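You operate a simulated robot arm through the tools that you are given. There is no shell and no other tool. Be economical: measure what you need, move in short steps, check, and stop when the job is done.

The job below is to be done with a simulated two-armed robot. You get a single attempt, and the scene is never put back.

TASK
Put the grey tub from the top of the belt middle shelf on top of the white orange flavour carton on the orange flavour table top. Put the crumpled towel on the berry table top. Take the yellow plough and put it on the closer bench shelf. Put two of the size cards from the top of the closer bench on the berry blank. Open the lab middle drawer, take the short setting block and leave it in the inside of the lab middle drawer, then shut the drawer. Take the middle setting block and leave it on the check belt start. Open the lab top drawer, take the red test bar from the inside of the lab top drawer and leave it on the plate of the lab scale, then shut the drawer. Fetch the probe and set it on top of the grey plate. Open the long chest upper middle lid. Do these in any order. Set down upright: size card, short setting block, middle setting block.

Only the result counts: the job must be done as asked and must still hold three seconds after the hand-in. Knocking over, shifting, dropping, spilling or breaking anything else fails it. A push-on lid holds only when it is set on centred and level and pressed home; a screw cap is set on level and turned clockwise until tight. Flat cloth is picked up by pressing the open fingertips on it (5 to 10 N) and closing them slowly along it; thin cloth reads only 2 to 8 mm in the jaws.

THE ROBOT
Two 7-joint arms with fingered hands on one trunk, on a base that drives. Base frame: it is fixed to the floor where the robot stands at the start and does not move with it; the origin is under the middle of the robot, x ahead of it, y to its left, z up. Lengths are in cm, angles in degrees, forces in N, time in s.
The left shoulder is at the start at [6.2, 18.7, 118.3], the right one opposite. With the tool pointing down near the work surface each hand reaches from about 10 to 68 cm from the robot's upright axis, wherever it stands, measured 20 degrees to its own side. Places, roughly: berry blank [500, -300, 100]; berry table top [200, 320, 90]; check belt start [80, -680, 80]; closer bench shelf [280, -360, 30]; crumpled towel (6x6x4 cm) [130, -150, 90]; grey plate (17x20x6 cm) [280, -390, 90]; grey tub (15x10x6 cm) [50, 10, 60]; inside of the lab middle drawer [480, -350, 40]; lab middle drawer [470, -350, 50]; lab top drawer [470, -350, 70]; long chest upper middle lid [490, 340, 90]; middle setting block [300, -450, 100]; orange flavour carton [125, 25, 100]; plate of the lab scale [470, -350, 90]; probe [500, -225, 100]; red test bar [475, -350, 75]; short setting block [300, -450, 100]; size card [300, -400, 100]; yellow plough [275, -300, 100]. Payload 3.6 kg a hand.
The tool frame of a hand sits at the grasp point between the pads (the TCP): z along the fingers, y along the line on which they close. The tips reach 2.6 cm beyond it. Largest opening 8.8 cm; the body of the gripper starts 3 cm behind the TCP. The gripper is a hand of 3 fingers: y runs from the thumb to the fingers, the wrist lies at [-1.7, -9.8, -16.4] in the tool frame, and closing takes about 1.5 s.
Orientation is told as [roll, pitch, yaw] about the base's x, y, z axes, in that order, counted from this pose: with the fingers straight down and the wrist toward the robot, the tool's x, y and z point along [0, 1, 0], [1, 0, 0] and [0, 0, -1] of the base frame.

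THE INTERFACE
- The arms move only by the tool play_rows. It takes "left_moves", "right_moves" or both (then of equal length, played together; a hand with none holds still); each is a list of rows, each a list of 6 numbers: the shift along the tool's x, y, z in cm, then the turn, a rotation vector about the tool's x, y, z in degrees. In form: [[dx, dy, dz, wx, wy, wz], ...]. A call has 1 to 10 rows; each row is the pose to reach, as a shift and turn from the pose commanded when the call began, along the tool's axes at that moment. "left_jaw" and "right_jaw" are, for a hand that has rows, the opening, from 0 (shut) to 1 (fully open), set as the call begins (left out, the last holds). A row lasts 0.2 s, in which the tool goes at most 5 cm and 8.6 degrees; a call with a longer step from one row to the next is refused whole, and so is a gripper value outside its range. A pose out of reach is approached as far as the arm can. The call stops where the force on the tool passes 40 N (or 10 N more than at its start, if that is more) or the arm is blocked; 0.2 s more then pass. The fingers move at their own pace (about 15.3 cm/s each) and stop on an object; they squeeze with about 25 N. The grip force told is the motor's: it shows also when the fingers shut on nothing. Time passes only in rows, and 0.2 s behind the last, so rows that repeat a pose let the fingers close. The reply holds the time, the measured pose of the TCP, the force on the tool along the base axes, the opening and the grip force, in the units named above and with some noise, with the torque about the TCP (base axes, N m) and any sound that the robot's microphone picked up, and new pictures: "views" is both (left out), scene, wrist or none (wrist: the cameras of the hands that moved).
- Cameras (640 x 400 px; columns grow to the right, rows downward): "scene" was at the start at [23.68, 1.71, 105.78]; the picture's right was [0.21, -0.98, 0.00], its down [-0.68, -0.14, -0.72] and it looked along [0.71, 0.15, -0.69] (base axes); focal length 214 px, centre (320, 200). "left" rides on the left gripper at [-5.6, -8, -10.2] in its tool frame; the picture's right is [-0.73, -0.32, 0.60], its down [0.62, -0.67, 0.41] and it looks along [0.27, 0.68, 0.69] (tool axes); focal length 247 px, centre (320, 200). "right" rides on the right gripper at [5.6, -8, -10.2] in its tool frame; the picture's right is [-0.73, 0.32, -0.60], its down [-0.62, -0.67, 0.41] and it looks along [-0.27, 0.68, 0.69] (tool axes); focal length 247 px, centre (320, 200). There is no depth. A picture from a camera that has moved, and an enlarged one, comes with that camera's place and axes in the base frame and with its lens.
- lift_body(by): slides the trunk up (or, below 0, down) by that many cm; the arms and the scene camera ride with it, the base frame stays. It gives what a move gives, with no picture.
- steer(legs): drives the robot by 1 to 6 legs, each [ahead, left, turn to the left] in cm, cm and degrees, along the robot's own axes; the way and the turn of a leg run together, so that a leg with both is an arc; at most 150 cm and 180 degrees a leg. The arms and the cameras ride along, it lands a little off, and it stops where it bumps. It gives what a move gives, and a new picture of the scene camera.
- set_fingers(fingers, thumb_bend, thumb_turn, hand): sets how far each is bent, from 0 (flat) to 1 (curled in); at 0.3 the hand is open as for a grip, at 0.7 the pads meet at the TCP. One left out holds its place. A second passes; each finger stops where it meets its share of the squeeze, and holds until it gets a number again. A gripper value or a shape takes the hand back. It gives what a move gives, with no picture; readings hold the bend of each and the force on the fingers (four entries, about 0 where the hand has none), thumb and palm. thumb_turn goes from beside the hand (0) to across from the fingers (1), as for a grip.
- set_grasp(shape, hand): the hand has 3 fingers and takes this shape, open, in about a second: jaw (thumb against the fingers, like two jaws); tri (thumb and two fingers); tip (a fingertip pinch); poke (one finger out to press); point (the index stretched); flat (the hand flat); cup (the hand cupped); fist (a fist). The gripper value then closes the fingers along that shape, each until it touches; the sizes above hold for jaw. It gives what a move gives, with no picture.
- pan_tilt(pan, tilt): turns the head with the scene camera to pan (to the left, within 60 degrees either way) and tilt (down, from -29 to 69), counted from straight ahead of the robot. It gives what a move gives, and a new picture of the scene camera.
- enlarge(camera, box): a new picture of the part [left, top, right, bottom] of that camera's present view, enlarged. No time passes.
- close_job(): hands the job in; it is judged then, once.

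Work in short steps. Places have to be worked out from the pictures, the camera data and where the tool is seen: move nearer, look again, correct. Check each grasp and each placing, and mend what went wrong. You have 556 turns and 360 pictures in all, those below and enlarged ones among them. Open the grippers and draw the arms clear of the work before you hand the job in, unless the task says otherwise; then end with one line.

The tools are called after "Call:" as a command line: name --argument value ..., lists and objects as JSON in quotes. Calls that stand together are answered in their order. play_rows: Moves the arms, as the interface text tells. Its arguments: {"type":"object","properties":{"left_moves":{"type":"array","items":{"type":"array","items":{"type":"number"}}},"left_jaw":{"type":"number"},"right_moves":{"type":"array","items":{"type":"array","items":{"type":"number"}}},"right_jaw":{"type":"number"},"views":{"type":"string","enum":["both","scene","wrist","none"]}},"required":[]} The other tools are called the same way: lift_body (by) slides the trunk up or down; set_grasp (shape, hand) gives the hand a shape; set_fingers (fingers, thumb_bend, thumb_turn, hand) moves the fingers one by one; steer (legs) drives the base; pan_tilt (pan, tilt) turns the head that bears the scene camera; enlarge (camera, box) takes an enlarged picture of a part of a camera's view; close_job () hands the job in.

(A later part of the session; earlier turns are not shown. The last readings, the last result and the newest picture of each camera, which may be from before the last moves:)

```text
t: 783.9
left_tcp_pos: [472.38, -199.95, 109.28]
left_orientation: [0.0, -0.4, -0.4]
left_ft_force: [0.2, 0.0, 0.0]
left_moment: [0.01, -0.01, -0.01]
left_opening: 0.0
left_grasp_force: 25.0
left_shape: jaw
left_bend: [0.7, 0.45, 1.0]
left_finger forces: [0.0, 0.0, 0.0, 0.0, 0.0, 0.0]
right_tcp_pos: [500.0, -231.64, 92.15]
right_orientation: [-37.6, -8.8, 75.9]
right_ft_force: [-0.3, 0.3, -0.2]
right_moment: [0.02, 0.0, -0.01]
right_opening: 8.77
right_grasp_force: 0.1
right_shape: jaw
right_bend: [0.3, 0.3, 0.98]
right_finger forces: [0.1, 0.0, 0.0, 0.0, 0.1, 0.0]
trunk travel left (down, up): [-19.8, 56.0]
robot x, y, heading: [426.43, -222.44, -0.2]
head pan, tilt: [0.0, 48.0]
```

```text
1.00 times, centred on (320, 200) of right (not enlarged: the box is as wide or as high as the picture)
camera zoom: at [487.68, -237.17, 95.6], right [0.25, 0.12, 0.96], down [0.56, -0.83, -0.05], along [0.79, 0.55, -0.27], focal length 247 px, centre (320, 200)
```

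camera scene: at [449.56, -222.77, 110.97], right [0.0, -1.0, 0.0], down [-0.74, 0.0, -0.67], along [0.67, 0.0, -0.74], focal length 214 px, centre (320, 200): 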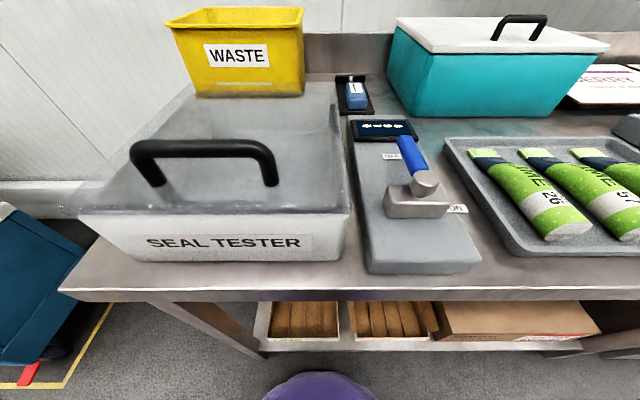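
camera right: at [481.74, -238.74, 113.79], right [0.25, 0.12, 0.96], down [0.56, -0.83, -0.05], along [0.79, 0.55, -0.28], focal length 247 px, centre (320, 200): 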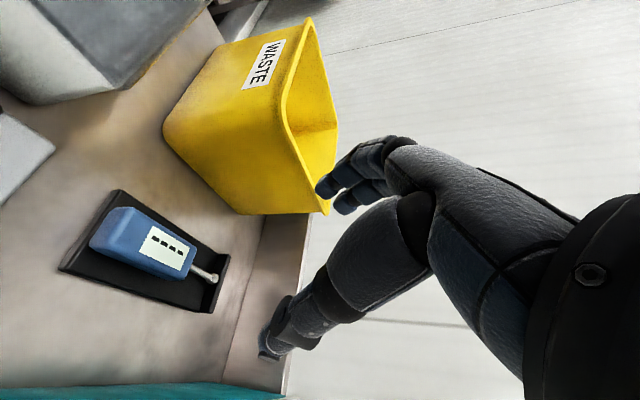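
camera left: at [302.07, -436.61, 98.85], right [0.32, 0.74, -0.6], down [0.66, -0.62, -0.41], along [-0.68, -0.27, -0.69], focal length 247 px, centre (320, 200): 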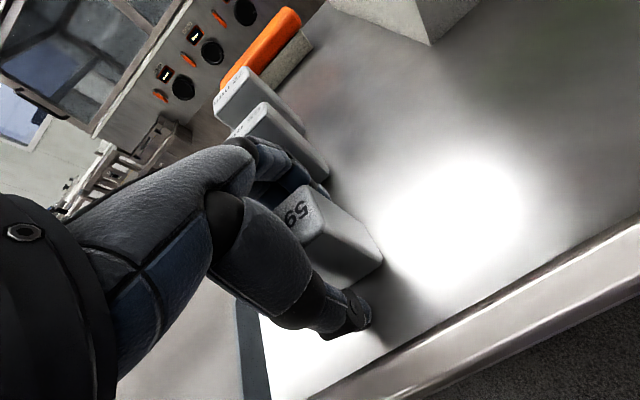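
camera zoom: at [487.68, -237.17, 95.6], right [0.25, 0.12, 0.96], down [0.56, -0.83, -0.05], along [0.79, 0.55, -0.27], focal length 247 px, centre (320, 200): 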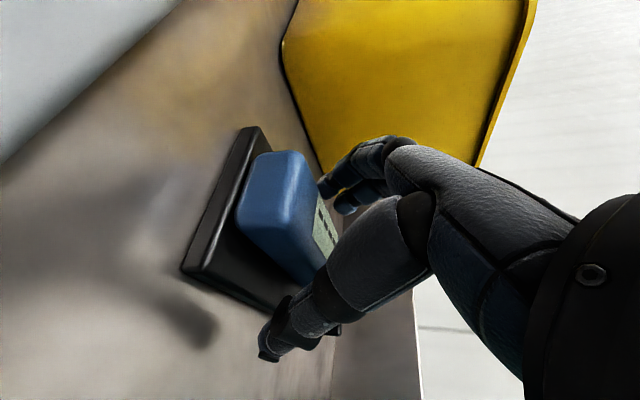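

Slightly lower still, then close.

Call:
lift_body --by -1.8

Call:
play_rows --right_moves '[[0, 0, 0, 0, 0, 0], [0, 0, 0, 0, 0, 0], [0, 0, 0, 0, 0, 0], [0, 0, 0, 0, 0, 0], [0, 0, 0, 0, 0, 0], [0, 0, 0, 0, 0, 0]]' --right_jaw 0 --views "wrist"

```text
t: 784.5
left_tcp_pos: [472.45, -199.97, 107.48]
left_orientation: [-0.1, -0.4, -0.4]
left_ft_force: [0.0, -0.6, -0.5]
left_moment: [0.0, 0.01, 0.01]
left_opening: 0.01
left_grasp_force: 24.5
left_shape: jaw
left_bend: [0.7, 0.45, 1.0]
left_finger forces: [0.0, 0.0, 0.0, 0.0, 0.1, 0.0]
right_tcp_pos: [500.11, -231.61, 90.52]
right_orientation: [-37.5, -8.8, 75.8]
right_ft_force: [0.3, 1.9, 5.0]
right_moment: [-0.29, -0.03, 0.03]
right_opening: 8.82
right_grasp_force: 0.0
right_shape: jaw
right_bend: [0.3, 0.29, 1.0]
right_finger forces: [0.3, 0.1, 0.1, 0.1, 4.9, 0.0]
trunk travel left (down, up): [-18.0, 57.8]
robot x, y, heading: [426.71, -222.78, -0.3]
head pan, tilt: [0.0, 48.0]
```

```text
t: 785.9
left_tcp_pos: [472.46, -199.76, 107.43]
left_orientation: [-0.1, -0.3, -0.4]
left_ft_force: [0.2, -0.3, 0.0]
left_moment: [0.01, 0.0, 0.01]
left_opening: 0.0
left_grasp_force: 25.2
left_shape: jaw
left_bend: [0.7, 0.45, 1.0]
left_finger forces: [0.0, 0.1, 0.0, 0.0, 0.0, 0.0]
right_tcp_pos: [500.06, -231.38, 90.53]
right_orientation: [-37.5, -8.8, 75.9]
right_ft_force: [-0.1, 9.3, 7.4]
right_moment: [-0.06, -0.06, -0.05]
right_opening: 7.81
right_grasp_force: 25.1
right_shape: jaw
right_bend: [0.31, 0.34, 1.0]
right_finger forces: [28.6, 0.0, 0.0, 0.0, 22.7, 0.1]
trunk travel left (down, up): [-18.0, 57.8]
robot x, y, heading: [426.74, -222.46, -0.2]
head pan, tilt: [0.0, 48.0]
camera right: at [487.68, -237.05, 93.78], right [0.25, 0.12, 0.96], down [0.56, -0.83, -0.05], along [0.79, 0.55, -0.27], focal length 247 px, centre (320, 200)
```

right: 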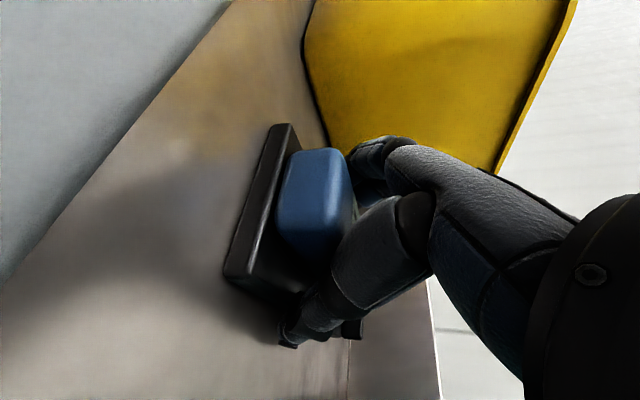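

That closed on the black cradle (7.8 cm). I reopen, rise 1.6 cm and close on the body only.

Call:
play_rows --right_moves '[[0, 0, 0, 0, 0, 0], [0, 0, 0, 0, 0, 0], [0, 0, 0, 0, 0, 0]]' --right_jaw 1 --views "none"

Call:
lift_body --by 1.6

Call:
play_rows --right_moves '[[0, 0, 0, 0, 0, 0], [0, 0, 0, 0, 0, 0], [0, 0, 0, 0, 0, 0], [0, 0, 0, 0, 0, 0], [0, 0, 0, 0, 0, 0], [0, 0, 0, 0, 0, 0]]' --right_jaw 0 --views "none"

```text
t: 786.7
left_tcp_pos: [472.46, -199.92, 107.38]
left_orientation: [0.0, -0.4, -0.5]
left_ft_force: [-0.4, -0.1, 0.4]
left_moment: [-0.01, -0.01, 0.06]
left_opening: 0.0
left_grasp_force: 24.6
left_shape: jaw
left_bend: [0.7, 0.45, 1.0]
left_finger forces: [0.0, 0.1, 0.0, 0.0, 0.1, 0.0]
right_tcp_pos: [500.01, -231.51, 90.37]
right_orientation: [-37.5, -8.6, 75.8]
right_ft_force: [1.5, 2.1, 6.2]
right_moment: [-0.28, -0.07, 0.12]
right_opening: 8.62
right_grasp_force: 0.2
right_shape: jaw
right_bend: [0.3, 0.31, 1.0]
right_finger forces: [0.5, 0.0, 0.1, 0.0, 6.0, 0.1]
trunk travel left (down, up): [-18.0, 57.8]
robot x, y, heading: [426.46, -223.15, -0.3]
head pan, tilt: [0.0, 48.0]
```

```text
t: 787.3
left_tcp_pos: [472.6, -199.85, 108.9]
left_orientation: [-0.1, -0.3, -0.4]
left_ft_force: [0.4, 0.1, -0.5]
left_moment: [0.03, -0.01, 0.01]
left_opening: 0.0
left_grasp_force: 24.9
left_shape: jaw
left_bend: [0.7, 0.45, 1.0]
left_finger forces: [0.0, 0.0, 0.1, 0.0, 0.1, 0.1]
right_tcp_pos: [500.08, -231.48, 91.67]
right_orientation: [-37.3, -8.7, 75.7]
right_ft_force: [-0.7, 0.8, 0.1]
right_moment: [0.03, 0.02, 0.01]
right_opening: 8.77
right_grasp_force: 0.1
right_shape: jaw
right_bend: [0.3, 0.3, 0.98]
right_finger forces: [0.0, 0.0, 0.0, 0.0, 0.1, 0.0]
trunk travel left (down, up): [-19.6, 56.2]
robot x, y, heading: [426.62, -222.57, -0.2]
head pan, tilt: [0.0, 48.0]
```

```text
t: 788.7
left_tcp_pos: [472.45, -199.97, 109.04]
left_orientation: [-0.1, -0.4, -0.3]
left_ft_force: [-0.8, 0.5, -0.5]
left_moment: [0.04, 0.01, -0.02]
left_opening: 0.02
left_grasp_force: 25.2
left_shape: jaw
left_bend: [0.7, 0.45, 1.0]
left_finger forces: [0.0, 0.1, 0.0, 0.0, 0.0, 0.0]
right_tcp_pos: [500.07, -231.55, 91.97]
right_orientation: [-37.5, -8.7, 75.8]
right_ft_force: [2.0, -1.0, 2.9]
right_moment: [-0.13, -0.04, 0.03]
right_opening: 3.84
right_grasp_force: 25.4
right_shape: jaw
right_bend: [0.58, 0.58, 0.99]
right_finger forces: [2.2, 20.2, 0.0, 0.1, 23.3, 0.0]
trunk travel left (down, up): [-19.6, 56.2]
robot x, y, heading: [426.34, -222.48, -0.2]
head pan, tilt: [0.0, 48.0]
```

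Now 3.8 cm – that fits the body. I lift and check.

Call:
lift_body --by 6

Call:
enlarge --camera "right" --box '[0, 0, 640, 400]'

```text
t: 789.7
left_tcp_pos: [472.6, -199.91, 115.02]
left_orientation: [-0.1, -0.4, -0.4]
left_ft_force: [0.1, -0.3, -1.0]
left_moment: [-0.01, 0.03, -0.02]
left_opening: 0.0
left_grasp_force: 25.2
left_shape: jaw
left_bend: [0.7, 0.45, 1.0]
left_finger forces: [0.0, 0.0, 0.0, 0.0, 0.0, 0.1]
right_tcp_pos: [500.23, -231.38, 97.71]
right_orientation: [-37.3, -8.8, 75.9]
right_ft_force: [-0.4, -0.1, -1.0]
right_moment: [0.02, -0.02, 0.02]
right_opening: 3.8
right_grasp_force: 24.8
right_shape: jaw
right_bend: [0.58, 0.59, 0.98]
right_finger forces: [6.4, 15.5, 0.0, 0.0, 22.1, 0.1]
trunk travel left (down, up): [-25.6, 50.2]
robot x, y, heading: [427.0, -222.66, -0.3]
head pan, tilt: [0.0, 48.0]
```

```text
1.00 times, centred on (320, 200) of right (not enlarged: the box is as wide or as high as the picture)
camera zoom: at [487.81, -237.19, 101.15], right [0.26, 0.12, 0.96], down [0.56, -0.83, -0.05], along [0.79, 0.55, -0.28], focal length 247 px, centre (320, 200)
```

zoom: 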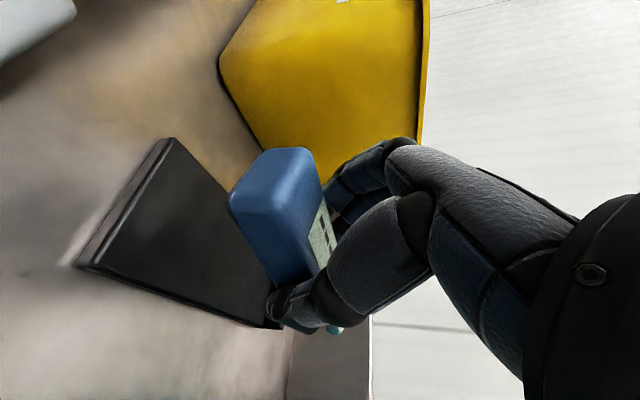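

The probe is out of its cradle and level. I raise it, back out, and carry it over to the grey plate on the closer bench.

Call:
lift_body --by 26

Call:
steer --legs '[[-33, 0, 0], [0, 0, 179], [0, 140, 0], [0, 31, 1], [20, 0, 0]]'

```text
t: 792.4
left_tcp_pos: [472.47, -199.96, 141.01]
left_orientation: [-0.2, -0.5, -0.3]
left_ft_force: [-0.3, -1.1, 0.0]
left_moment: [0.02, -0.03, 0.01]
left_opening: 0.0
left_grasp_force: 24.9
left_shape: jaw
left_bend: [0.7, 0.45, 1.0]
left_finger forces: [0.1, 0.0, 0.1, 0.1, 0.0, 0.0]
right_tcp_pos: [499.23, -231.56, 126.01]
right_orientation: [-39.2, -9.7, 76.3]
right_ft_force: [0.2, -0.4, -1.0]
right_moment: [0.02, 0.0, 0.0]
right_opening: 3.8
right_grasp_force: 25.3
right_shape: jaw
right_bend: [0.58, 0.59, 0.98]
right_finger forces: [6.6, 15.4, 0.1, 0.1, 22.1, 0.1]
trunk travel left (down, up): [-51.6, 24.2]
robot x, y, heading: [426.75, -222.82, -0.4]
head pan, tilt: [0.0, 48.0]
```

```text
t: 811.3
left_tcp_pos: [321.33, -411.37, 141.05]
left_orientation: [0.0, -0.3, 177.7]
left_ft_force: [-0.3, -0.4, -0.1]
left_moment: [-0.02, -0.01, 0.04]
left_opening: 0.01
left_grasp_force: 24.9
left_shape: jaw
left_bend: [0.7, 0.45, 1.0]
left_finger forces: [0.0, 0.0, 0.1, 0.0, 0.0, 0.1]
right_tcp_pos: [295.57, -379.02, 125.97]
right_orientation: [-39.3, -9.5, -105.5]
right_ft_force: [-0.1, 0.1, -1.0]
right_moment: [0.02, -0.01, -0.02]
right_opening: 3.81
right_grasp_force: 25.4
right_shape: jaw
right_bend: [0.58, 0.59, 0.98]
right_finger forces: [8.0, 14.0, 0.0, 0.0, 22.1, 0.0]
trunk travel left (down, up): [-51.6, 24.2]
robot x, y, heading: [368.35, -390.32, 178.0]
head pan, tilt: [0.0, 48.0]
camera scene: at [346.77, -389.3, 125.17], right [0.04, 1.0, 0.0], down [0.74, -0.03, -0.67], along [-0.67, 0.02, -0.74], focal length 214 px, centre (320, 200)
```

scene: 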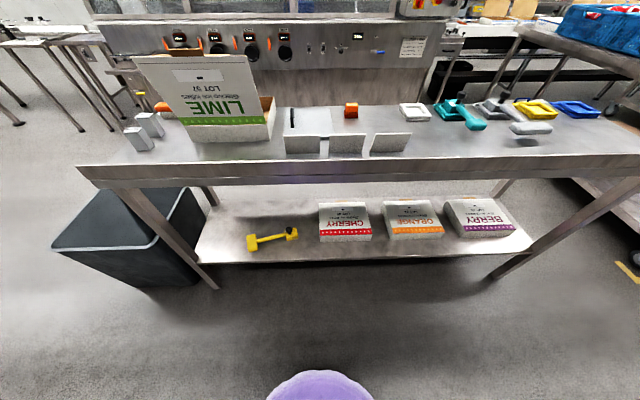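

The plate lies behind the cards: x≈259–276, y≈-402…-382, its handle on the left. I move so the probe is over its free right half.

Call:
steer --legs '[[28.3, 10.5, 0]]'

Call:
lift_body --by -22

Call:
enlarge --camera "right" --box '[0, 0, 640, 400]'

```text
t: 813.3
left_tcp_pos: [292.92, -420.73, 140.97]
left_orientation: [-0.1, -0.5, 177.4]
left_ft_force: [0.0, -0.4, -0.2]
left_moment: [0.01, -0.01, 0.01]
left_opening: 0.02
left_grasp_force: 24.8
left_shape: jaw
left_bend: [0.7, 0.45, 1.0]
left_finger forces: [0.1, 0.0, 0.1, 0.0, 0.0, 0.0]
right_tcp_pos: [267.41, -388.36, 126.01]
right_orientation: [-39.4, -9.6, -105.7]
right_ft_force: [-0.2, 0.5, -1.0]
right_moment: [0.0, -0.02, 0.01]
right_opening: 3.79
right_grasp_force: 25.0
right_shape: jaw
right_bend: [0.58, 0.59, 0.98]
right_finger forces: [8.0, 13.9, 0.0, 0.1, 22.0, 0.0]
trunk travel left (down, up): [-51.6, 24.2]
robot x, y, heading: [339.86, -399.7, 177.7]
head pan, tilt: [0.0, 48.0]
camera scene: at [318.61, -398.82, 125.17], right [0.04, 1.0, 0.0], down [0.74, -0.03, -0.67], along [-0.67, 0.03, -0.74], focal length 214 px, centre (320, 200)
```

scene: 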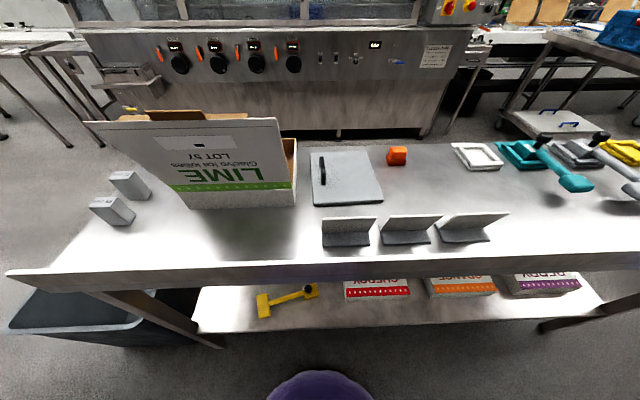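

```text
t: 815.6
left_tcp_pos: [293.13, -420.7, 119.0]
left_orientation: [-0.1, -0.5, 177.4]
left_ft_force: [-0.1, -0.5, 1.0]
left_moment: [0.03, -0.01, 0.0]
left_opening: 0.0
left_grasp_force: 25.2
left_shape: jaw
left_bend: [0.7, 0.45, 1.0]
left_finger forces: [0.0, 0.0, 0.1, 0.0, 0.0, 0.0]
right_tcp_pos: [267.56, -388.23, 104.13]
right_orientation: [-39.3, -9.6, -105.8]
right_ft_force: [0.2, 0.7, -0.7]
right_moment: [-0.03, 0.03, 0.0]
right_opening: 3.79
right_grasp_force: 24.9
right_shape: jaw
right_bend: [0.58, 0.59, 0.98]
right_finger forces: [8.1, 13.8, 0.0, 0.1, 22.1, 0.0]
trunk travel left (down, up): [-29.6, 46.2]
robot x, y, heading: [340.2, -399.89, 177.6]
head pan, tilt: [0.0, 48.0]
```

```text
1.00 times, centred on (320, 200) of right (not enlarged: the box is as wide or as high as the picture)
camera zoom: at [280.42, -382.81, 107.05], right [-0.22, -0.1, 0.97], down [-0.53, 0.85, -0.03], along [-0.82, -0.52, -0.24], focal length 247 px, centre (320, 200)
```

zoom: 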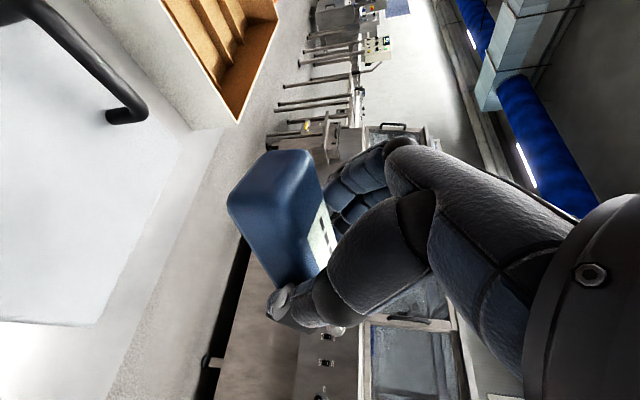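

The plate actually spans x 261.5–284, y -399…-380 with the handle at y≈-396.5. I shift back 4 cm and lower the probe onto it.

Call:
steer --legs '[[-4.3, -0.5, 0]]'

Call:
lift_body --by -11

Call:
lift_body --by -2

```text
t: 816.5
left_tcp_pos: [297.57, -420.34, 119.2]
left_orientation: [-0.1, -0.5, 177.5]
left_ft_force: [-0.6, 0.6, 0.5]
left_moment: [-0.02, 0.01, 0.0]
left_opening: 0.0
left_grasp_force: 24.8
left_shape: jaw
left_bend: [0.7, 0.45, 1.0]
left_finger forces: [0.0, 0.1, 0.1, 0.0, 0.1, 0.0]
right_tcp_pos: [271.99, -387.9, 104.28]
right_orientation: [-39.5, -9.7, -105.8]
right_ft_force: [0.7, -0.1, -0.9]
right_moment: [-0.01, -0.02, 0.0]
right_opening: 3.77
right_grasp_force: 24.7
right_shape: jaw
right_bend: [0.58, 0.59, 0.98]
right_finger forces: [8.1, 13.8, 0.1, 0.0, 22.0, 0.0]
trunk travel left (down, up): [-29.6, 46.2]
robot x, y, heading: [343.92, -399.38, 177.7]
head pan, tilt: [0.0, 48.0]
camera scene: at [320.85, -398.37, 101.92], right [0.04, 1.0, 0.0], down [0.74, -0.03, -0.67], along [-0.67, 0.03, -0.74], focal length 214 px, centre (320, 200)
```

scene: 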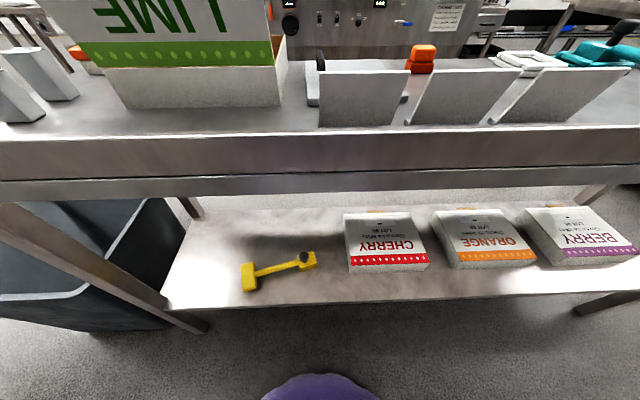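

```text
t: 817.9
left_tcp_pos: [297.36, -420.44, 108.17]
left_orientation: [-0.1, -0.5, 177.5]
left_ft_force: [-0.1, 0.1, 0.3]
left_moment: [-0.03, 0.04, -0.02]
left_opening: 0.0
left_grasp_force: 24.7
left_shape: jaw
left_bend: [0.7, 0.45, 1.0]
left_finger forces: [0.0, 0.1, 0.0, 0.0, 0.1, 0.1]
right_tcp_pos: [271.86, -387.89, 93.17]
right_orientation: [-39.3, -9.7, -105.8]
right_ft_force: [0.2, 0.4, -1.0]
right_moment: [0.0, 0.0, 0.0]
right_opening: 3.8
right_grasp_force: 24.6
right_shape: jaw
right_bend: [0.58, 0.59, 0.98]
right_finger forces: [8.0, 13.7, 0.1, 0.1, 22.0, 0.1]
trunk travel left (down, up): [-18.6, 57.2]
robot x, y, heading: [344.0, -399.59, 177.4]
head pan, tilt: [0.0, 48.0]
```

```text
t: 818.6
left_tcp_pos: [297.45, -420.48, 106.04]
left_orientation: [0.0, -0.6, 177.5]
left_ft_force: [0.3, -0.5, 0.8]
left_moment: [0.03, -0.04, 0.0]
left_opening: 0.0
left_grasp_force: 24.9
left_shape: jaw
left_bend: [0.7, 0.45, 1.0]
left_finger forces: [0.1, 0.0, 0.0, 0.0, 0.0, 0.0]
right_tcp_pos: [271.96, -387.86, 91.22]
right_orientation: [-39.5, -9.7, -105.8]
right_ft_force: [0.4, -0.5, -1.5]
right_moment: [0.0, 0.03, -0.04]
right_opening: 3.76
right_grasp_force: 24.8
right_shape: jaw
right_bend: [0.58, 0.59, 0.98]
right_finger forces: [8.1, 13.7, 0.1, 0.1, 22.0, 0.1]
trunk travel left (down, up): [-16.6, 59.2]
robot x, y, heading: [343.98, -399.31, 177.7]
head pan, tilt: [0.0, 48.0]
```

No contact yet; lowering in small steps.

Call:
lift_body --by -1

Call:
lift_body --by -0.8

```text
t: 819.2
left_tcp_pos: [297.4, -420.45, 105.08]
left_orientation: [-0.1, -0.5, 177.5]
left_ft_force: [-0.4, 0.0, -0.3]
left_moment: [-0.02, 0.0, -0.01]
left_opening: 0.04
left_grasp_force: 24.8
left_shape: jaw
left_bend: [0.7, 0.45, 1.0]
left_finger forces: [0.1, 0.0, 0.0, 0.1, 0.0, 0.0]
right_tcp_pos: [271.84, -387.98, 90.26]
right_orientation: [-39.6, -9.7, -105.9]
right_ft_force: [-2.2, -0.9, 7.1]
right_moment: [0.23, 0.03, 0.03]
right_opening: 3.75
right_grasp_force: 25.1
right_shape: jaw
right_bend: [0.58, 0.59, 1.0]
right_finger forces: [3.6, 21.9, 0.0, 0.0, 32.6, 0.1]
trunk travel left (down, up): [-15.6, 60.2]
robot x, y, heading: [344.13, -399.47, 177.6]
head pan, tilt: [0.0, 48.0]
```

```text
t: 819.8
left_tcp_pos: [297.6, -420.5, 104.33]
left_orientation: [-0.1, -0.7, 177.5]
left_ft_force: [-0.2, -0.7, -0.4]
left_moment: [-0.02, 0.02, 0.01]
left_opening: 0.0
left_grasp_force: 24.5
left_shape: jaw
left_bend: [0.7, 0.45, 1.0]
left_finger forces: [0.0, 0.0, 0.0, 0.2, 0.0, 0.0]
right_tcp_pos: [271.89, -388.01, 90.07]
right_orientation: [-40.0, -9.9, -105.6]
right_ft_force: [-0.7, -3.3, 26.4]
right_moment: [0.02, 0.19, 0.07]
right_opening: 3.78
right_grasp_force: 25.4
right_shape: jaw
right_bend: [0.57, 0.59, 1.0]
right_finger forces: [17.0, 23.4, 0.0, 0.0, 33.7, 0.0]
trunk travel left (down, up): [-14.8, 61.0]
robot x, y, heading: [344.09, -399.57, 177.8]
head pan, tilt: [0.0, 48.0]
```

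Contact. I release (partly opening) and rise.

Call:
lift_body --by 0.5

Call:
play_rows --right_moves '[[0, 0, 0, 0, 0, 0], [0, 0, 0, 0, 0, 0], [0, 0, 0, 0, 0, 0], [0, 0, 0, 0, 0, 0]]' --right_jaw 0.72 --views "none"

Call:
lift_body --by 12

Call:
enlarge --camera "right" --box '[0, 0, 640, 400]'

```text
t: 820.3
left_tcp_pos: [297.57, -420.53, 104.78]
left_orientation: [0.0, -0.4, 177.6]
left_ft_force: [0.8, -0.2, 0.5]
left_moment: [-0.01, -0.01, -0.01]
left_opening: 0.01
left_grasp_force: 25.1
left_shape: jaw
left_bend: [0.7, 0.45, 1.0]
left_finger forces: [0.1, 0.0, 0.0, 0.1, 0.0, 0.0]
right_tcp_pos: [272.1, -387.91, 89.97]
right_orientation: [-39.4, -9.8, -105.7]
right_ft_force: [-0.9, -2.3, 17.8]
right_moment: [0.14, 0.18, 0.02]
right_opening: 3.76
right_grasp_force: 24.9
right_shape: jaw
right_bend: [0.57, 0.59, 1.0]
right_finger forces: [9.1, 22.7, 0.1, 0.1, 33.4, 0.0]
trunk travel left (down, up): [-15.3, 60.5]
robot x, y, heading: [344.14, -399.22, 177.6]
head pan, tilt: [0.0, 48.0]
```

```text
t: 821.3
left_tcp_pos: [297.38, -420.53, 104.77]
left_orientation: [-0.1, -0.5, 177.5]
left_ft_force: [-0.7, 0.0, 0.6]
left_moment: [-0.03, 0.02, -0.04]
left_opening: 0.0
left_grasp_force: 25.0
left_shape: jaw
left_bend: [0.7, 0.45, 1.0]
left_finger forces: [0.1, 0.0, 0.0, 0.0, 0.0, 0.1]
right_tcp_pos: [271.83, -387.94, 89.75]
right_orientation: [-39.4, -9.6, -105.9]
right_ft_force: [1.0, -3.2, 6.9]
right_moment: [0.31, 0.06, 0.01]
right_opening: 6.08
right_grasp_force: 0.0
right_shape: jaw
right_bend: [0.35, 0.57, 1.0]
right_finger forces: [0.0, 0.0, 0.0, 0.0, 8.4, 0.0]
trunk travel left (down, up): [-15.3, 60.5]
robot x, y, heading: [343.55, -399.69, 177.4]
head pan, tilt: [0.0, 48.0]
```

```text
t: 822.8
left_tcp_pos: [297.41, -420.38, 116.72]
left_orientation: [-0.1, -0.5, 177.5]
left_ft_force: [-0.3, -0.6, 0.7]
left_moment: [0.0, 0.01, 0.04]
left_opening: 0.0
left_grasp_force: 25.0
left_shape: jaw
left_bend: [0.7, 0.45, 1.0]
left_finger forces: [0.1, 0.0, 0.0, 0.0, 0.0, 0.1]
right_tcp_pos: [271.77, -387.85, 101.62]
right_orientation: [-39.3, -9.7, -105.7]
right_ft_force: [1.0, 0.6, -0.4]
right_moment: [0.02, 0.01, -0.01]
right_opening: 6.32
right_grasp_force: 0.0
right_shape: jaw
right_bend: [0.35, 0.54, 0.99]
right_finger forces: [0.0, 0.1, 0.0, 0.1, 0.1, 0.0]
trunk travel left (down, up): [-27.3, 48.5]
robot x, y, heading: [344.14, -399.39, 177.5]
head pan, tilt: [0.0, 48.0]
```

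```text
1.00 times, centred on (320, 200) of right (not enlarged: the box is as wide or as high as the picture)
camera zoom: at [284.66, -382.48, 104.6], right [-0.23, -0.1, 0.97], down [-0.53, 0.85, -0.04], along [-0.82, -0.52, -0.24], focal length 247 px, centre (320, 200)
```

zoom: 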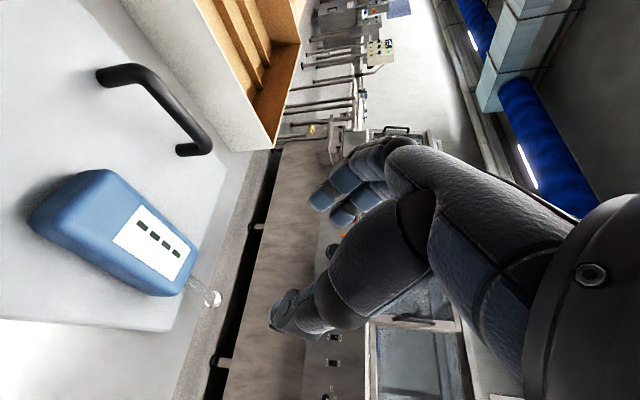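

The probe rests on the grey plate. Now the size cards: I back off and turn the right hand back so it closes front-to-back.

Call:
lift_body --by 12

Call:
play_rows --right_moves '[[0, 0, -1, 0, 0, 8.5], [0, 0, -2, 0, 0, 17], [0, 0, -2, 0, 0, 25.5], [0, 0, -2, 0, 0, 34], [0, 0, -2, 0, 0, 42.5], [0, 0, -2, 0, 0, 51], [0, 0, -2, 0, 0, 59.5], [0, 0, -2, 0, 0, 68], [0, 0, -2, 0, 0, 76], [0, 0, -2, 0, 0, 82]]' --right_jaw 0.7 --views "none"

Call:
steer --legs '[[-22, 0, 2.5]]'

Call:
enlarge --camera "scene" --box '[260, 60, 420, 160]'

```text
t: 824.3
left_tcp_pos: [297.33, -420.39, 128.71]
left_orientation: [-0.1, -0.4, 177.5]
left_ft_force: [-1.2, -0.2, -0.3]
left_moment: [0.01, -0.01, 0.01]
left_opening: 0.0
left_grasp_force: 24.9
left_shape: jaw
left_bend: [0.7, 0.45, 1.0]
left_finger forces: [0.0, 0.0, 0.1, 0.0, 0.0, 0.1]
right_tcp_pos: [271.79, -388.02, 113.68]
right_orientation: [-39.2, -9.6, -105.7]
right_ft_force: [0.2, -0.4, -0.1]
right_moment: [0.01, 0.0, 0.01]
right_opening: 6.28
right_grasp_force: 0.1
right_shape: jaw
right_bend: [0.35, 0.54, 0.99]
right_finger forces: [0.1, 0.0, 0.0, 0.0, 0.0, 0.1]
trunk travel left (down, up): [-39.3, 36.5]
robot x, y, heading: [344.43, -399.28, 177.5]
head pan, tilt: [0.0, 48.0]
```

```text
t: 826.5
left_tcp_pos: [297.39, -420.52, 128.72]
left_orientation: [-0.1, -0.4, 177.6]
left_ft_force: [-0.2, -0.3, 0.1]
left_moment: [0.01, 0.01, -0.01]
left_opening: 0.01
left_grasp_force: 24.9
left_shape: jaw
left_bend: [0.7, 0.45, 1.0]
left_finger forces: [0.0, 0.1, 0.1, 0.0, 0.0, 0.1]
right_tcp_pos: [273.09, -388.04, 115.33]
right_orientation: [6.0, -40.0, 166.5]
right_ft_force: [1.2, -0.1, -0.2]
right_moment: [0.01, 0.0, 0.0]
right_opening: 6.22
right_grasp_force: 0.2
right_shape: jaw
right_bend: [0.35, 0.56, 0.99]
right_finger forces: [0.0, 0.0, 0.1, 0.0, 0.0, 0.1]
trunk travel left (down, up): [-39.3, 36.5]
robot x, y, heading: [344.34, -399.43, 177.9]
head pan, tilt: [0.0, 48.0]
```

```text
t: 828.2
left_tcp_pos: [320.05, -422.67, 128.83]
left_orientation: [-0.1, -0.4, 179.8]
left_ft_force: [0.7, 0.0, -0.4]
left_moment: [-0.01, 0.01, -0.01]
left_opening: 0.02
left_grasp_force: 26.0
left_shape: jaw
left_bend: [0.7, 0.45, 1.0]
left_finger forces: [0.1, 0.0, 0.1, 0.1, 0.0, 0.0]
right_tcp_pos: [294.53, -391.32, 115.39]
right_orientation: [5.9, -40.1, 168.9]
right_ft_force: [0.1, -1.1, -0.2]
right_moment: [0.03, -0.04, 0.0]
right_opening: 6.19
right_grasp_force: 0.1
right_shape: jaw
right_bend: [0.35, 0.56, 0.99]
right_finger forces: [0.0, 0.0, 0.1, 0.1, 0.1, 0.1]
trunk travel left (down, up): [-39.3, 36.5]
robot x, y, heading: [365.91, -399.79, 180.3]
head pan, tilt: [0.0, 48.0]
camera scene: at [343.76, -399.81, 112.33], right [0.0, 1.0, 0.0], down [0.74, 0.0, -0.67], along [-0.67, 0.0, -0.74], focal length 214 px, centre (320, 200)
```

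scene: 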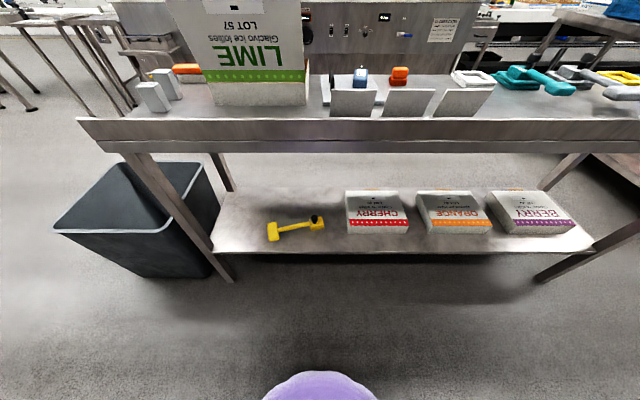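

```text
4.00 times, centred on (340, 110) of scene
camera zoom: at [343.76, -399.81, 112.33], right [0.0, 1.0, 0.0], down [0.74, 0.0, -0.67], along [-0.67, 0.0, -0.74], focal length 858 px, centre (240, 560)
```

zoom: 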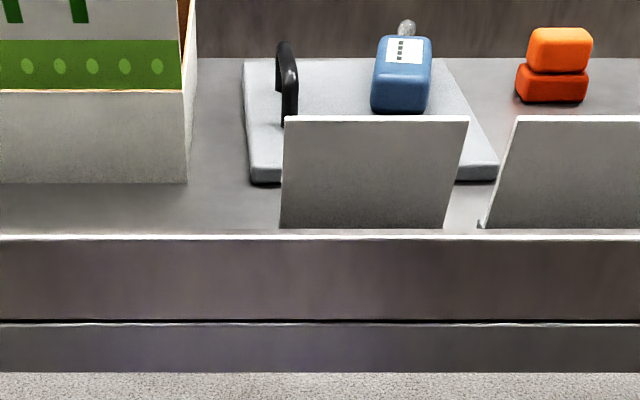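

The card's upright board is at x≈294, y≈-392.2, top z≈93.6, with its foot toward me. I level the right hand for a straight pinch of the board's top.

Call:
play_rows --right_moves '[[0, -0.3, 0, 7, -1, -2], [0, -0.6, 0, 14, -2, -4], [0, -0.9, 0, 21, -4, -7], [0, -1, 0, 28, -5, -9], [0, -1, 0, 35, -6, -11]]' --views "none"

```text
t: 829.4
left_tcp_pos: [319.89, -422.76, 128.6]
left_orientation: [-0.1, -0.4, 180.0]
left_ft_force: [0.2, 0.2, -0.8]
left_moment: [0.02, -0.03, -0.02]
left_opening: 0.01
left_grasp_force: 25.6
left_shape: jaw
left_bend: [0.7, 0.45, 1.0]
left_finger forces: [0.0, 0.1, 0.1, 0.0, 0.1, 0.0]
right_tcp_pos: [295.12, -391.63, 114.58]
right_orientation: [-5.1, -4.9, -179.0]
right_ft_force: [0.4, -0.1, 0.4]
right_moment: [0.02, -0.05, 0.01]
right_opening: 6.2
right_grasp_force: 0.1
right_shape: jaw
right_bend: [0.35, 0.56, 0.99]
right_finger forces: [0.0, 0.1, 0.0, 0.0, 0.0, 0.0]
trunk travel left (down, up): [-39.3, 36.5]
robot x, y, heading: [365.68, -399.89, 180.2]
head pan, tilt: [0.0, 48.0]
```

I fix the small roll and lower to look at the card from the wrist.

Call:
play_rows --right_moves '[[-0.5, 0, 2, 2.5, 2.5, 0], [-0.5, 0, 4, 4.5, 5, 0], [-0.5, 0, 4, 4.5, 5, 0]]' --views "none"

Call:
lift_body --by -8

Call:
enlarge --camera "right" --box '[0, 0, 640, 400]'

```text
t: 830.2
left_tcp_pos: [319.78, -422.82, 128.64]
left_orientation: [-0.1, -0.4, 179.8]
left_ft_force: [-0.1, 0.8, -0.2]
left_moment: [0.0, -0.01, -0.01]
left_opening: 0.0
left_grasp_force: 25.4
left_shape: jaw
left_bend: [0.7, 0.45, 1.0]
left_finger forces: [0.0, 0.0, 0.1, 0.1, 0.1, 0.0]
right_tcp_pos: [294.77, -390.69, 110.83]
right_orientation: [-0.1, -0.4, -179.3]
right_ft_force: [-1.9, -0.1, -0.6]
right_moment: [0.01, 0.04, -0.01]
right_opening: 6.16
right_grasp_force: 0.0
right_shape: jaw
right_bend: [0.35, 0.56, 0.99]
right_finger forces: [0.0, 0.0, 0.1, 0.0, 0.0, 0.1]
trunk travel left (down, up): [-39.3, 36.5]
robot x, y, heading: [365.87, -399.71, 179.9]
head pan, tilt: [0.0, 48.0]
```

```text
t: 831.3
left_tcp_pos: [319.97, -422.98, 120.82]
left_orientation: [0.0, -0.5, 179.8]
left_ft_force: [-0.3, -0.2, -0.1]
left_moment: [0.02, 0.02, 0.0]
left_opening: 0.0
left_grasp_force: 24.9
left_shape: jaw
left_bend: [0.7, 0.45, 1.0]
left_finger forces: [0.0, 0.0, 0.0, 0.1, 0.0, 0.0]
right_tcp_pos: [294.8, -390.68, 102.88]
right_orientation: [0.0, -0.5, -179.2]
right_ft_force: [0.9, -0.5, -0.4]
right_moment: [0.01, -0.01, -0.03]
right_opening: 6.2
right_grasp_force: 0.0
right_shape: jaw
right_bend: [0.35, 0.56, 0.99]
right_finger forces: [0.1, 0.0, 0.0, 0.0, 0.0, 0.1]
trunk travel left (down, up): [-31.3, 44.5]
robot x, y, heading: [365.41, -399.77, 180.1]
head pan, tilt: [0.0, 48.0]
```

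```text
1.00 times, centred on (320, 200) of right (not enlarged: the box is as wide or as high as the picture)
camera zoom: at [303.11, -396.11, 113.0], right [-0.32, 0.73, 0.6], down [0.65, 0.63, -0.42], along [-0.69, 0.26, -0.68], focal length 247 px, centre (320, 200)
```

zoom: 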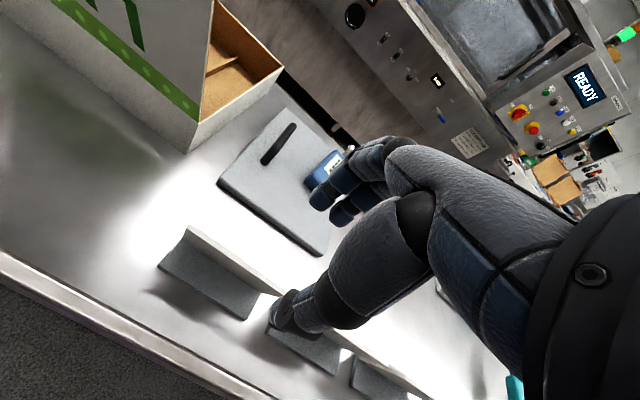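

Card 1's board is at x≈294.9, y from -397 to -388.5, top z≈93.6. I shift 2.2 cm, lower over its top and pinch.

Call:
play_rows --right_moves '[[1, 0, 2, 0, 0, 0], [2.2, 0, 4, 0, 0, 0], [2.2, 0, 7, 0, 0, 0], [2.2, 0, 10, 0, 0, 0]]' --views "none"

Call:
play_rows --right_moves '[[0, 0, 0, 0, 0, 0], [0, 0, 0, 0, 0, 0], [0, 0, 0, 0, 0, 0], [0, 0, 0, 0, 0, 0], [0, 0, 0, 0, 0, 0], [0, 0, 0, 0, 0, 0], [0, 0, 0, 0, 0, 0]]' --right_jaw 0 --views "wrist"

```text
t: 832.3
left_tcp_pos: [319.96, -422.72, 120.7]
left_orientation: [-0.1, -0.4, 179.8]
left_ft_force: [0.8, 0.4, -0.3]
left_moment: [0.05, 0.0, 0.04]
left_opening: 0.0
left_grasp_force: 24.9
left_shape: jaw
left_bend: [0.7, 0.45, 1.0]
left_finger forces: [0.0, 0.1, 0.0, 0.1, 0.0, 0.0]
right_tcp_pos: [294.71, -392.72, 92.51]
right_orientation: [-0.3, -0.4, -179.4]
right_ft_force: [-0.1, 1.2, 0.7]
right_moment: [0.03, -0.01, -0.02]
right_opening: 6.21
right_grasp_force: 0.1
right_shape: jaw
right_bend: [0.35, 0.56, 0.99]
right_finger forces: [0.0, 0.0, 0.1, 0.0, 0.1, 0.0]
trunk travel left (down, up): [-31.3, 44.5]
robot x, y, heading: [365.47, -399.91, 180.2]
head pan, tilt: [0.0, 48.0]
```

```text
t: 833.9
left_tcp_pos: [319.86, -422.89, 120.73]
left_orientation: [-0.1, -0.4, 179.8]
left_ft_force: [-0.4, 0.1, 0.6]
left_moment: [-0.01, 0.01, -0.01]
left_opening: 0.0
left_grasp_force: 25.3
left_shape: jaw
left_bend: [0.7, 0.45, 1.0]
left_finger forces: [0.0, 0.1, 0.1, 0.0, 0.0, 0.1]
right_tcp_pos: [294.71, -392.8, 92.8]
right_orientation: [-0.1, -0.6, -179.2]
right_ft_force: [0.3, -0.4, 0.8]
right_moment: [-0.01, 0.06, 0.01]
right_opening: 0.09
right_grasp_force: 24.8
right_shape: jaw
right_bend: [0.7, 0.71, 1.0]
right_finger forces: [11.1, 11.4, 0.0, 0.1, 22.0, 0.0]
trunk travel left (down, up): [-31.3, 44.5]
robot x, y, heading: [365.93, -399.66, 180.0]
head pan, tilt: [0.0, 48.0]
camera right: at [302.99, -398.25, 102.88], right [-0.32, 0.73, 0.6], down [0.65, 0.63, -0.41], along [-0.68, 0.26, -0.68], focal length 247 px, centre (320, 200)
```

right: 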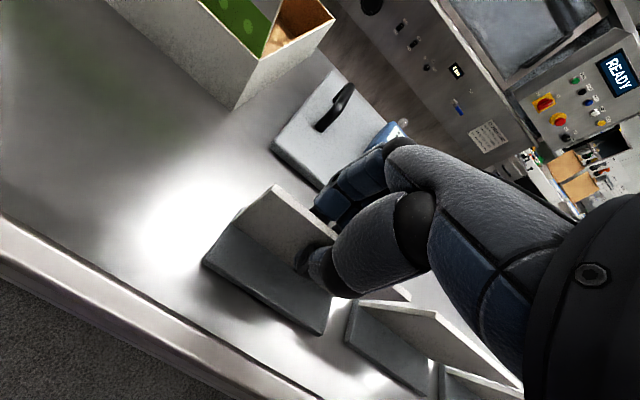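

The board is thin; fingers show firm closure. I lift and check that the card comes along.

Call:
lift_body --by 10

Call:
enlarge --camera "right" --box '[0, 0, 640, 400]'

```text
t: 835.3
left_tcp_pos: [319.88, -422.88, 130.59]
left_orientation: [-0.1, -0.4, 179.8]
left_ft_force: [-0.5, -0.2, 0.2]
left_moment: [-0.04, 0.01, -0.05]
left_opening: 0.0
left_grasp_force: 25.6
left_shape: jaw
left_bend: [0.7, 0.45, 1.0]
left_finger forces: [0.0, 0.0, 0.0, 0.0, 0.0, 0.1]
right_tcp_pos: [294.72, -392.86, 102.66]
right_orientation: [-0.1, -0.4, -179.3]
right_ft_force: [0.7, 0.9, -0.2]
right_moment: [-0.01, -0.01, -0.02]
right_opening: 0.09
right_grasp_force: 24.5
right_shape: jaw
right_bend: [0.7, 0.71, 1.0]
right_finger forces: [11.5, 11.2, 0.1, 0.0, 22.5, 0.0]
trunk travel left (down, up): [-41.3, 34.5]
robot x, y, heading: [365.66, -399.62, 179.9]
head pan, tilt: [0.0, 48.0]
```

```text
1.00 times, centred on (320, 200) of right (not enlarged: the box is as wide or as high as the picture)
camera zoom: at [302.98, -398.29, 112.79], right [-0.32, 0.73, 0.6], down [0.65, 0.63, -0.41], along [-0.68, 0.26, -0.68], focal length 247 px, centre (320, 200)
```

zoom: 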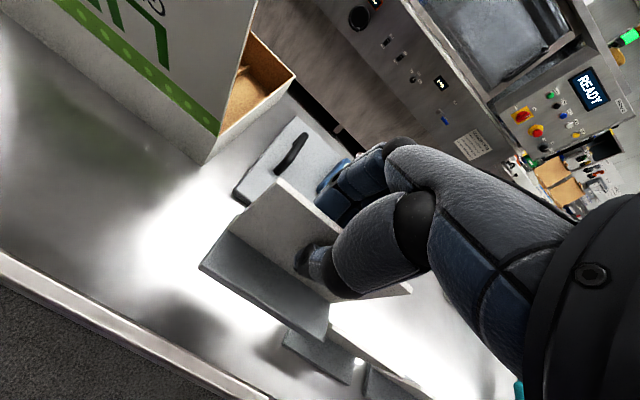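

Card 1 is held upright. I also take card 2 with the left hand to save a trip: open and lower the left hand, raise the right a little, and shift over.

Call:
play_rows --left_moves '[[0, 0, 4, 0, 0, 0], [0, 0, 8, 0, 0, 0], [0, 0, 12, 0, 0, 0], [0, 0, 16, 0, 0, 0], [0, 0, 20, 0, 0, 0], [0, 0, 24, 0, 0, 0]]' --right_moves '[[0, 0, -2, 0, 0, 0], [0, 0, -4, 0, 0, 0], [0, 0, -6, 0, 0, 0], [0, 0, -8, 0, 0, 0], [0, 0, -10, 0, 0, 0], [0, 0, -12, 0, 0, 0]]' --left_jaw 0.7 --views "none"

Call:
steer --legs '[[0, -42.3, 0], [24, 0, 0]]'

Call:
enlarge --camera "left" --box '[0, 0, 640, 400]'

```text
t: 836.7
left_tcp_pos: [319.84, -422.84, 106.56]
left_orientation: [-0.1, -0.6, 179.8]
left_ft_force: [-0.5, -0.1, 0.4]
left_moment: [-0.03, 0.02, 0.0]
left_opening: 6.16
left_grasp_force: 0.1
left_shape: jaw
left_bend: [0.36, 0.56, 0.99]
left_finger forces: [0.0, 0.0, 0.0, 0.0, 0.0, 0.0]
right_tcp_pos: [294.73, -392.87, 114.84]
right_orientation: [-0.1, -0.4, -179.3]
right_ft_force: [0.2, -0.2, -1.6]
right_moment: [0.03, 0.0, 0.04]
right_opening: 0.09
right_grasp_force: 25.3
right_shape: jaw
right_bend: [0.7, 0.71, 1.0]
right_finger forces: [11.3, 11.1, 0.1, 0.1, 22.4, 0.0]
trunk travel left (down, up): [-41.3, 34.5]
robot x, y, heading: [365.56, -399.94, 180.2]
head pan, tilt: [0.0, 48.0]
```

```text
t: 840.7
left_tcp_pos: [295.79, -380.89, 106.64]
left_orientation: [0.0, -0.4, -179.7]
left_ft_force: [-0.1, 0.0, 0.3]
left_moment: [0.03, -0.01, 0.0]
left_opening: 6.15
left_grasp_force: 0.0
left_shape: jaw
left_bend: [0.36, 0.56, 0.99]
left_finger forces: [0.0, 0.0, 0.0, 0.0, 0.1, 0.0]
right_tcp_pos: [270.33, -351.06, 114.57]
right_orientation: [-0.1, -0.3, -178.8]
right_ft_force: [0.9, 0.2, -1.0]
right_moment: [0.01, -0.02, 0.0]
right_opening: 0.1
right_grasp_force: 24.9
right_shape: jaw
right_bend: [0.7, 0.71, 1.0]
right_finger forces: [11.3, 11.2, 0.1, 0.1, 22.4, 0.1]
trunk travel left (down, up): [-41.3, 34.5]
robot x, y, heading: [341.57, -357.46, -179.6]
head pan, tilt: [0.0, 48.0]
camera scene: at [319.51, -357.63, 114.39], right [-0.01, 1.0, 0.0], down [0.74, 0.01, -0.67], along [-0.67, -0.01, -0.74], focal length 214 px, centre (320, 200)
```

scene: 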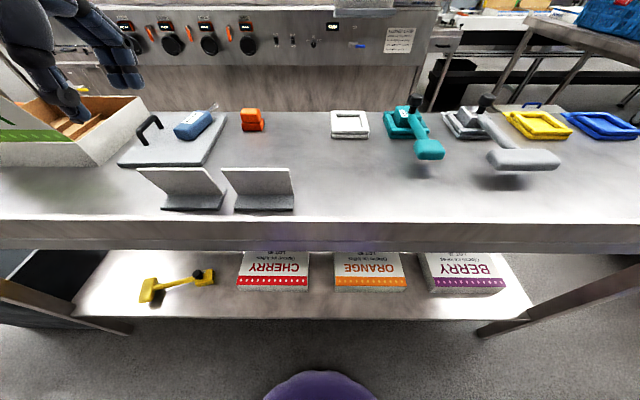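

```text
1.00 times, centred on (320, 200) of left (not enlarged: the box is as wide or as high as the picture)
camera zoom: at [303.66, -375.09, 116.76], right [0.31, 0.74, -0.6], down [0.67, -0.62, -0.42], along [-0.68, -0.27, -0.68], focal length 247 px, centre (320, 200)
```

zoom: 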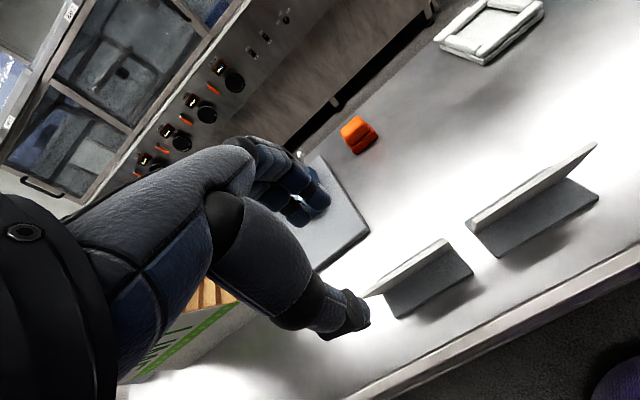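

Card 2's board: x≈294.7, y -383.8…-374.7. I lower the left hand onto it and pinch.

Call:
play_rows --left_moves '[[-0.8, 0.5, 3.5, 0, 0, 0], [-1.6, 1, 7, 0, 0, 0], [-1.6, 1, 10.5, 0, 0, 0], [-1.6, 1, 14, 0, 0, 0]]' --views "none"

Call:
play_rows --left_moves '[[0, 0, 0, 0, 0, 0], [0, 0, 0, 0, 0, 0], [0, 0, 0, 0, 0, 0], [0, 0, 0, 0, 0, 0], [0, 0, 0, 0, 0, 0], [0, 0, 0, 0, 0, 0], [0, 0, 0, 0, 0, 0], [0, 0, -3, 0, 0, 0], [0, 0, -6, 0, 0, 0], [0, 0, -10, 0, 0, 0]]' --left_jaw 0 --views "wrist"

```text
t: 841.7
left_tcp_pos: [294.78, -379.06, 92.51]
left_orientation: [-0.1, -0.5, -179.8]
left_ft_force: [-0.1, 0.6, -0.4]
left_moment: [0.0, -0.03, -0.01]
left_opening: 6.16
left_grasp_force: 0.0
left_shape: jaw
left_bend: [0.36, 0.56, 0.99]
left_finger forces: [0.0, 0.1, 0.0, 0.0, 0.0, 0.1]
right_tcp_pos: [270.49, -351.0, 114.64]
right_orientation: [-0.1, -0.5, -178.8]
right_ft_force: [0.3, 0.6, 0.0]
right_moment: [-0.01, 0.01, 0.01]
right_opening: 0.11
right_grasp_force: 25.1
right_shape: jaw
right_bend: [0.7, 0.71, 1.0]
right_finger forces: [11.3, 11.1, 0.0, 0.0, 22.4, 0.0]
trunk travel left (down, up): [-41.3, 34.5]
robot x, y, heading: [341.81, -357.18, -179.6]
head pan, tilt: [0.0, 48.0]
```

```text
t: 843.9
left_tcp_pos: [294.88, -379.2, 102.5]
left_orientation: [0.0, -0.2, -179.7]
left_ft_force: [0.4, 0.1, 0.0]
left_moment: [0.0, 0.04, 0.03]
left_opening: 0.08
left_grasp_force: 24.8
left_shape: jaw
left_bend: [0.7, 0.71, 1.0]
left_finger forces: [11.4, 11.1, 0.0, 0.0, 22.5, 0.1]
right_tcp_pos: [270.49, -351.07, 114.65]
right_orientation: [-0.1, -0.5, -178.8]
right_ft_force: [0.2, 0.5, -0.6]
right_moment: [0.01, -0.01, 0.01]
right_opening: 0.11
right_grasp_force: 25.3
right_shape: jaw
right_bend: [0.7, 0.71, 1.0]
right_finger forces: [11.3, 11.1, 0.1, 0.0, 22.4, 0.1]
trunk travel left (down, up): [-41.3, 34.5]
robot x, y, heading: [341.89, -357.64, -179.4]
head pan, tilt: [0.0, 48.0]
camera left: at [302.82, -373.53, 112.81], right [0.31, 0.74, -0.6], down [0.67, -0.62, -0.42], along [-0.68, -0.27, -0.68], focal length 247 px, centre (320, 200)
```

left: 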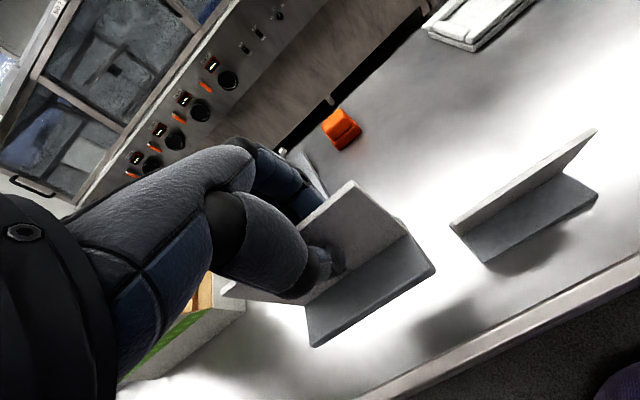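

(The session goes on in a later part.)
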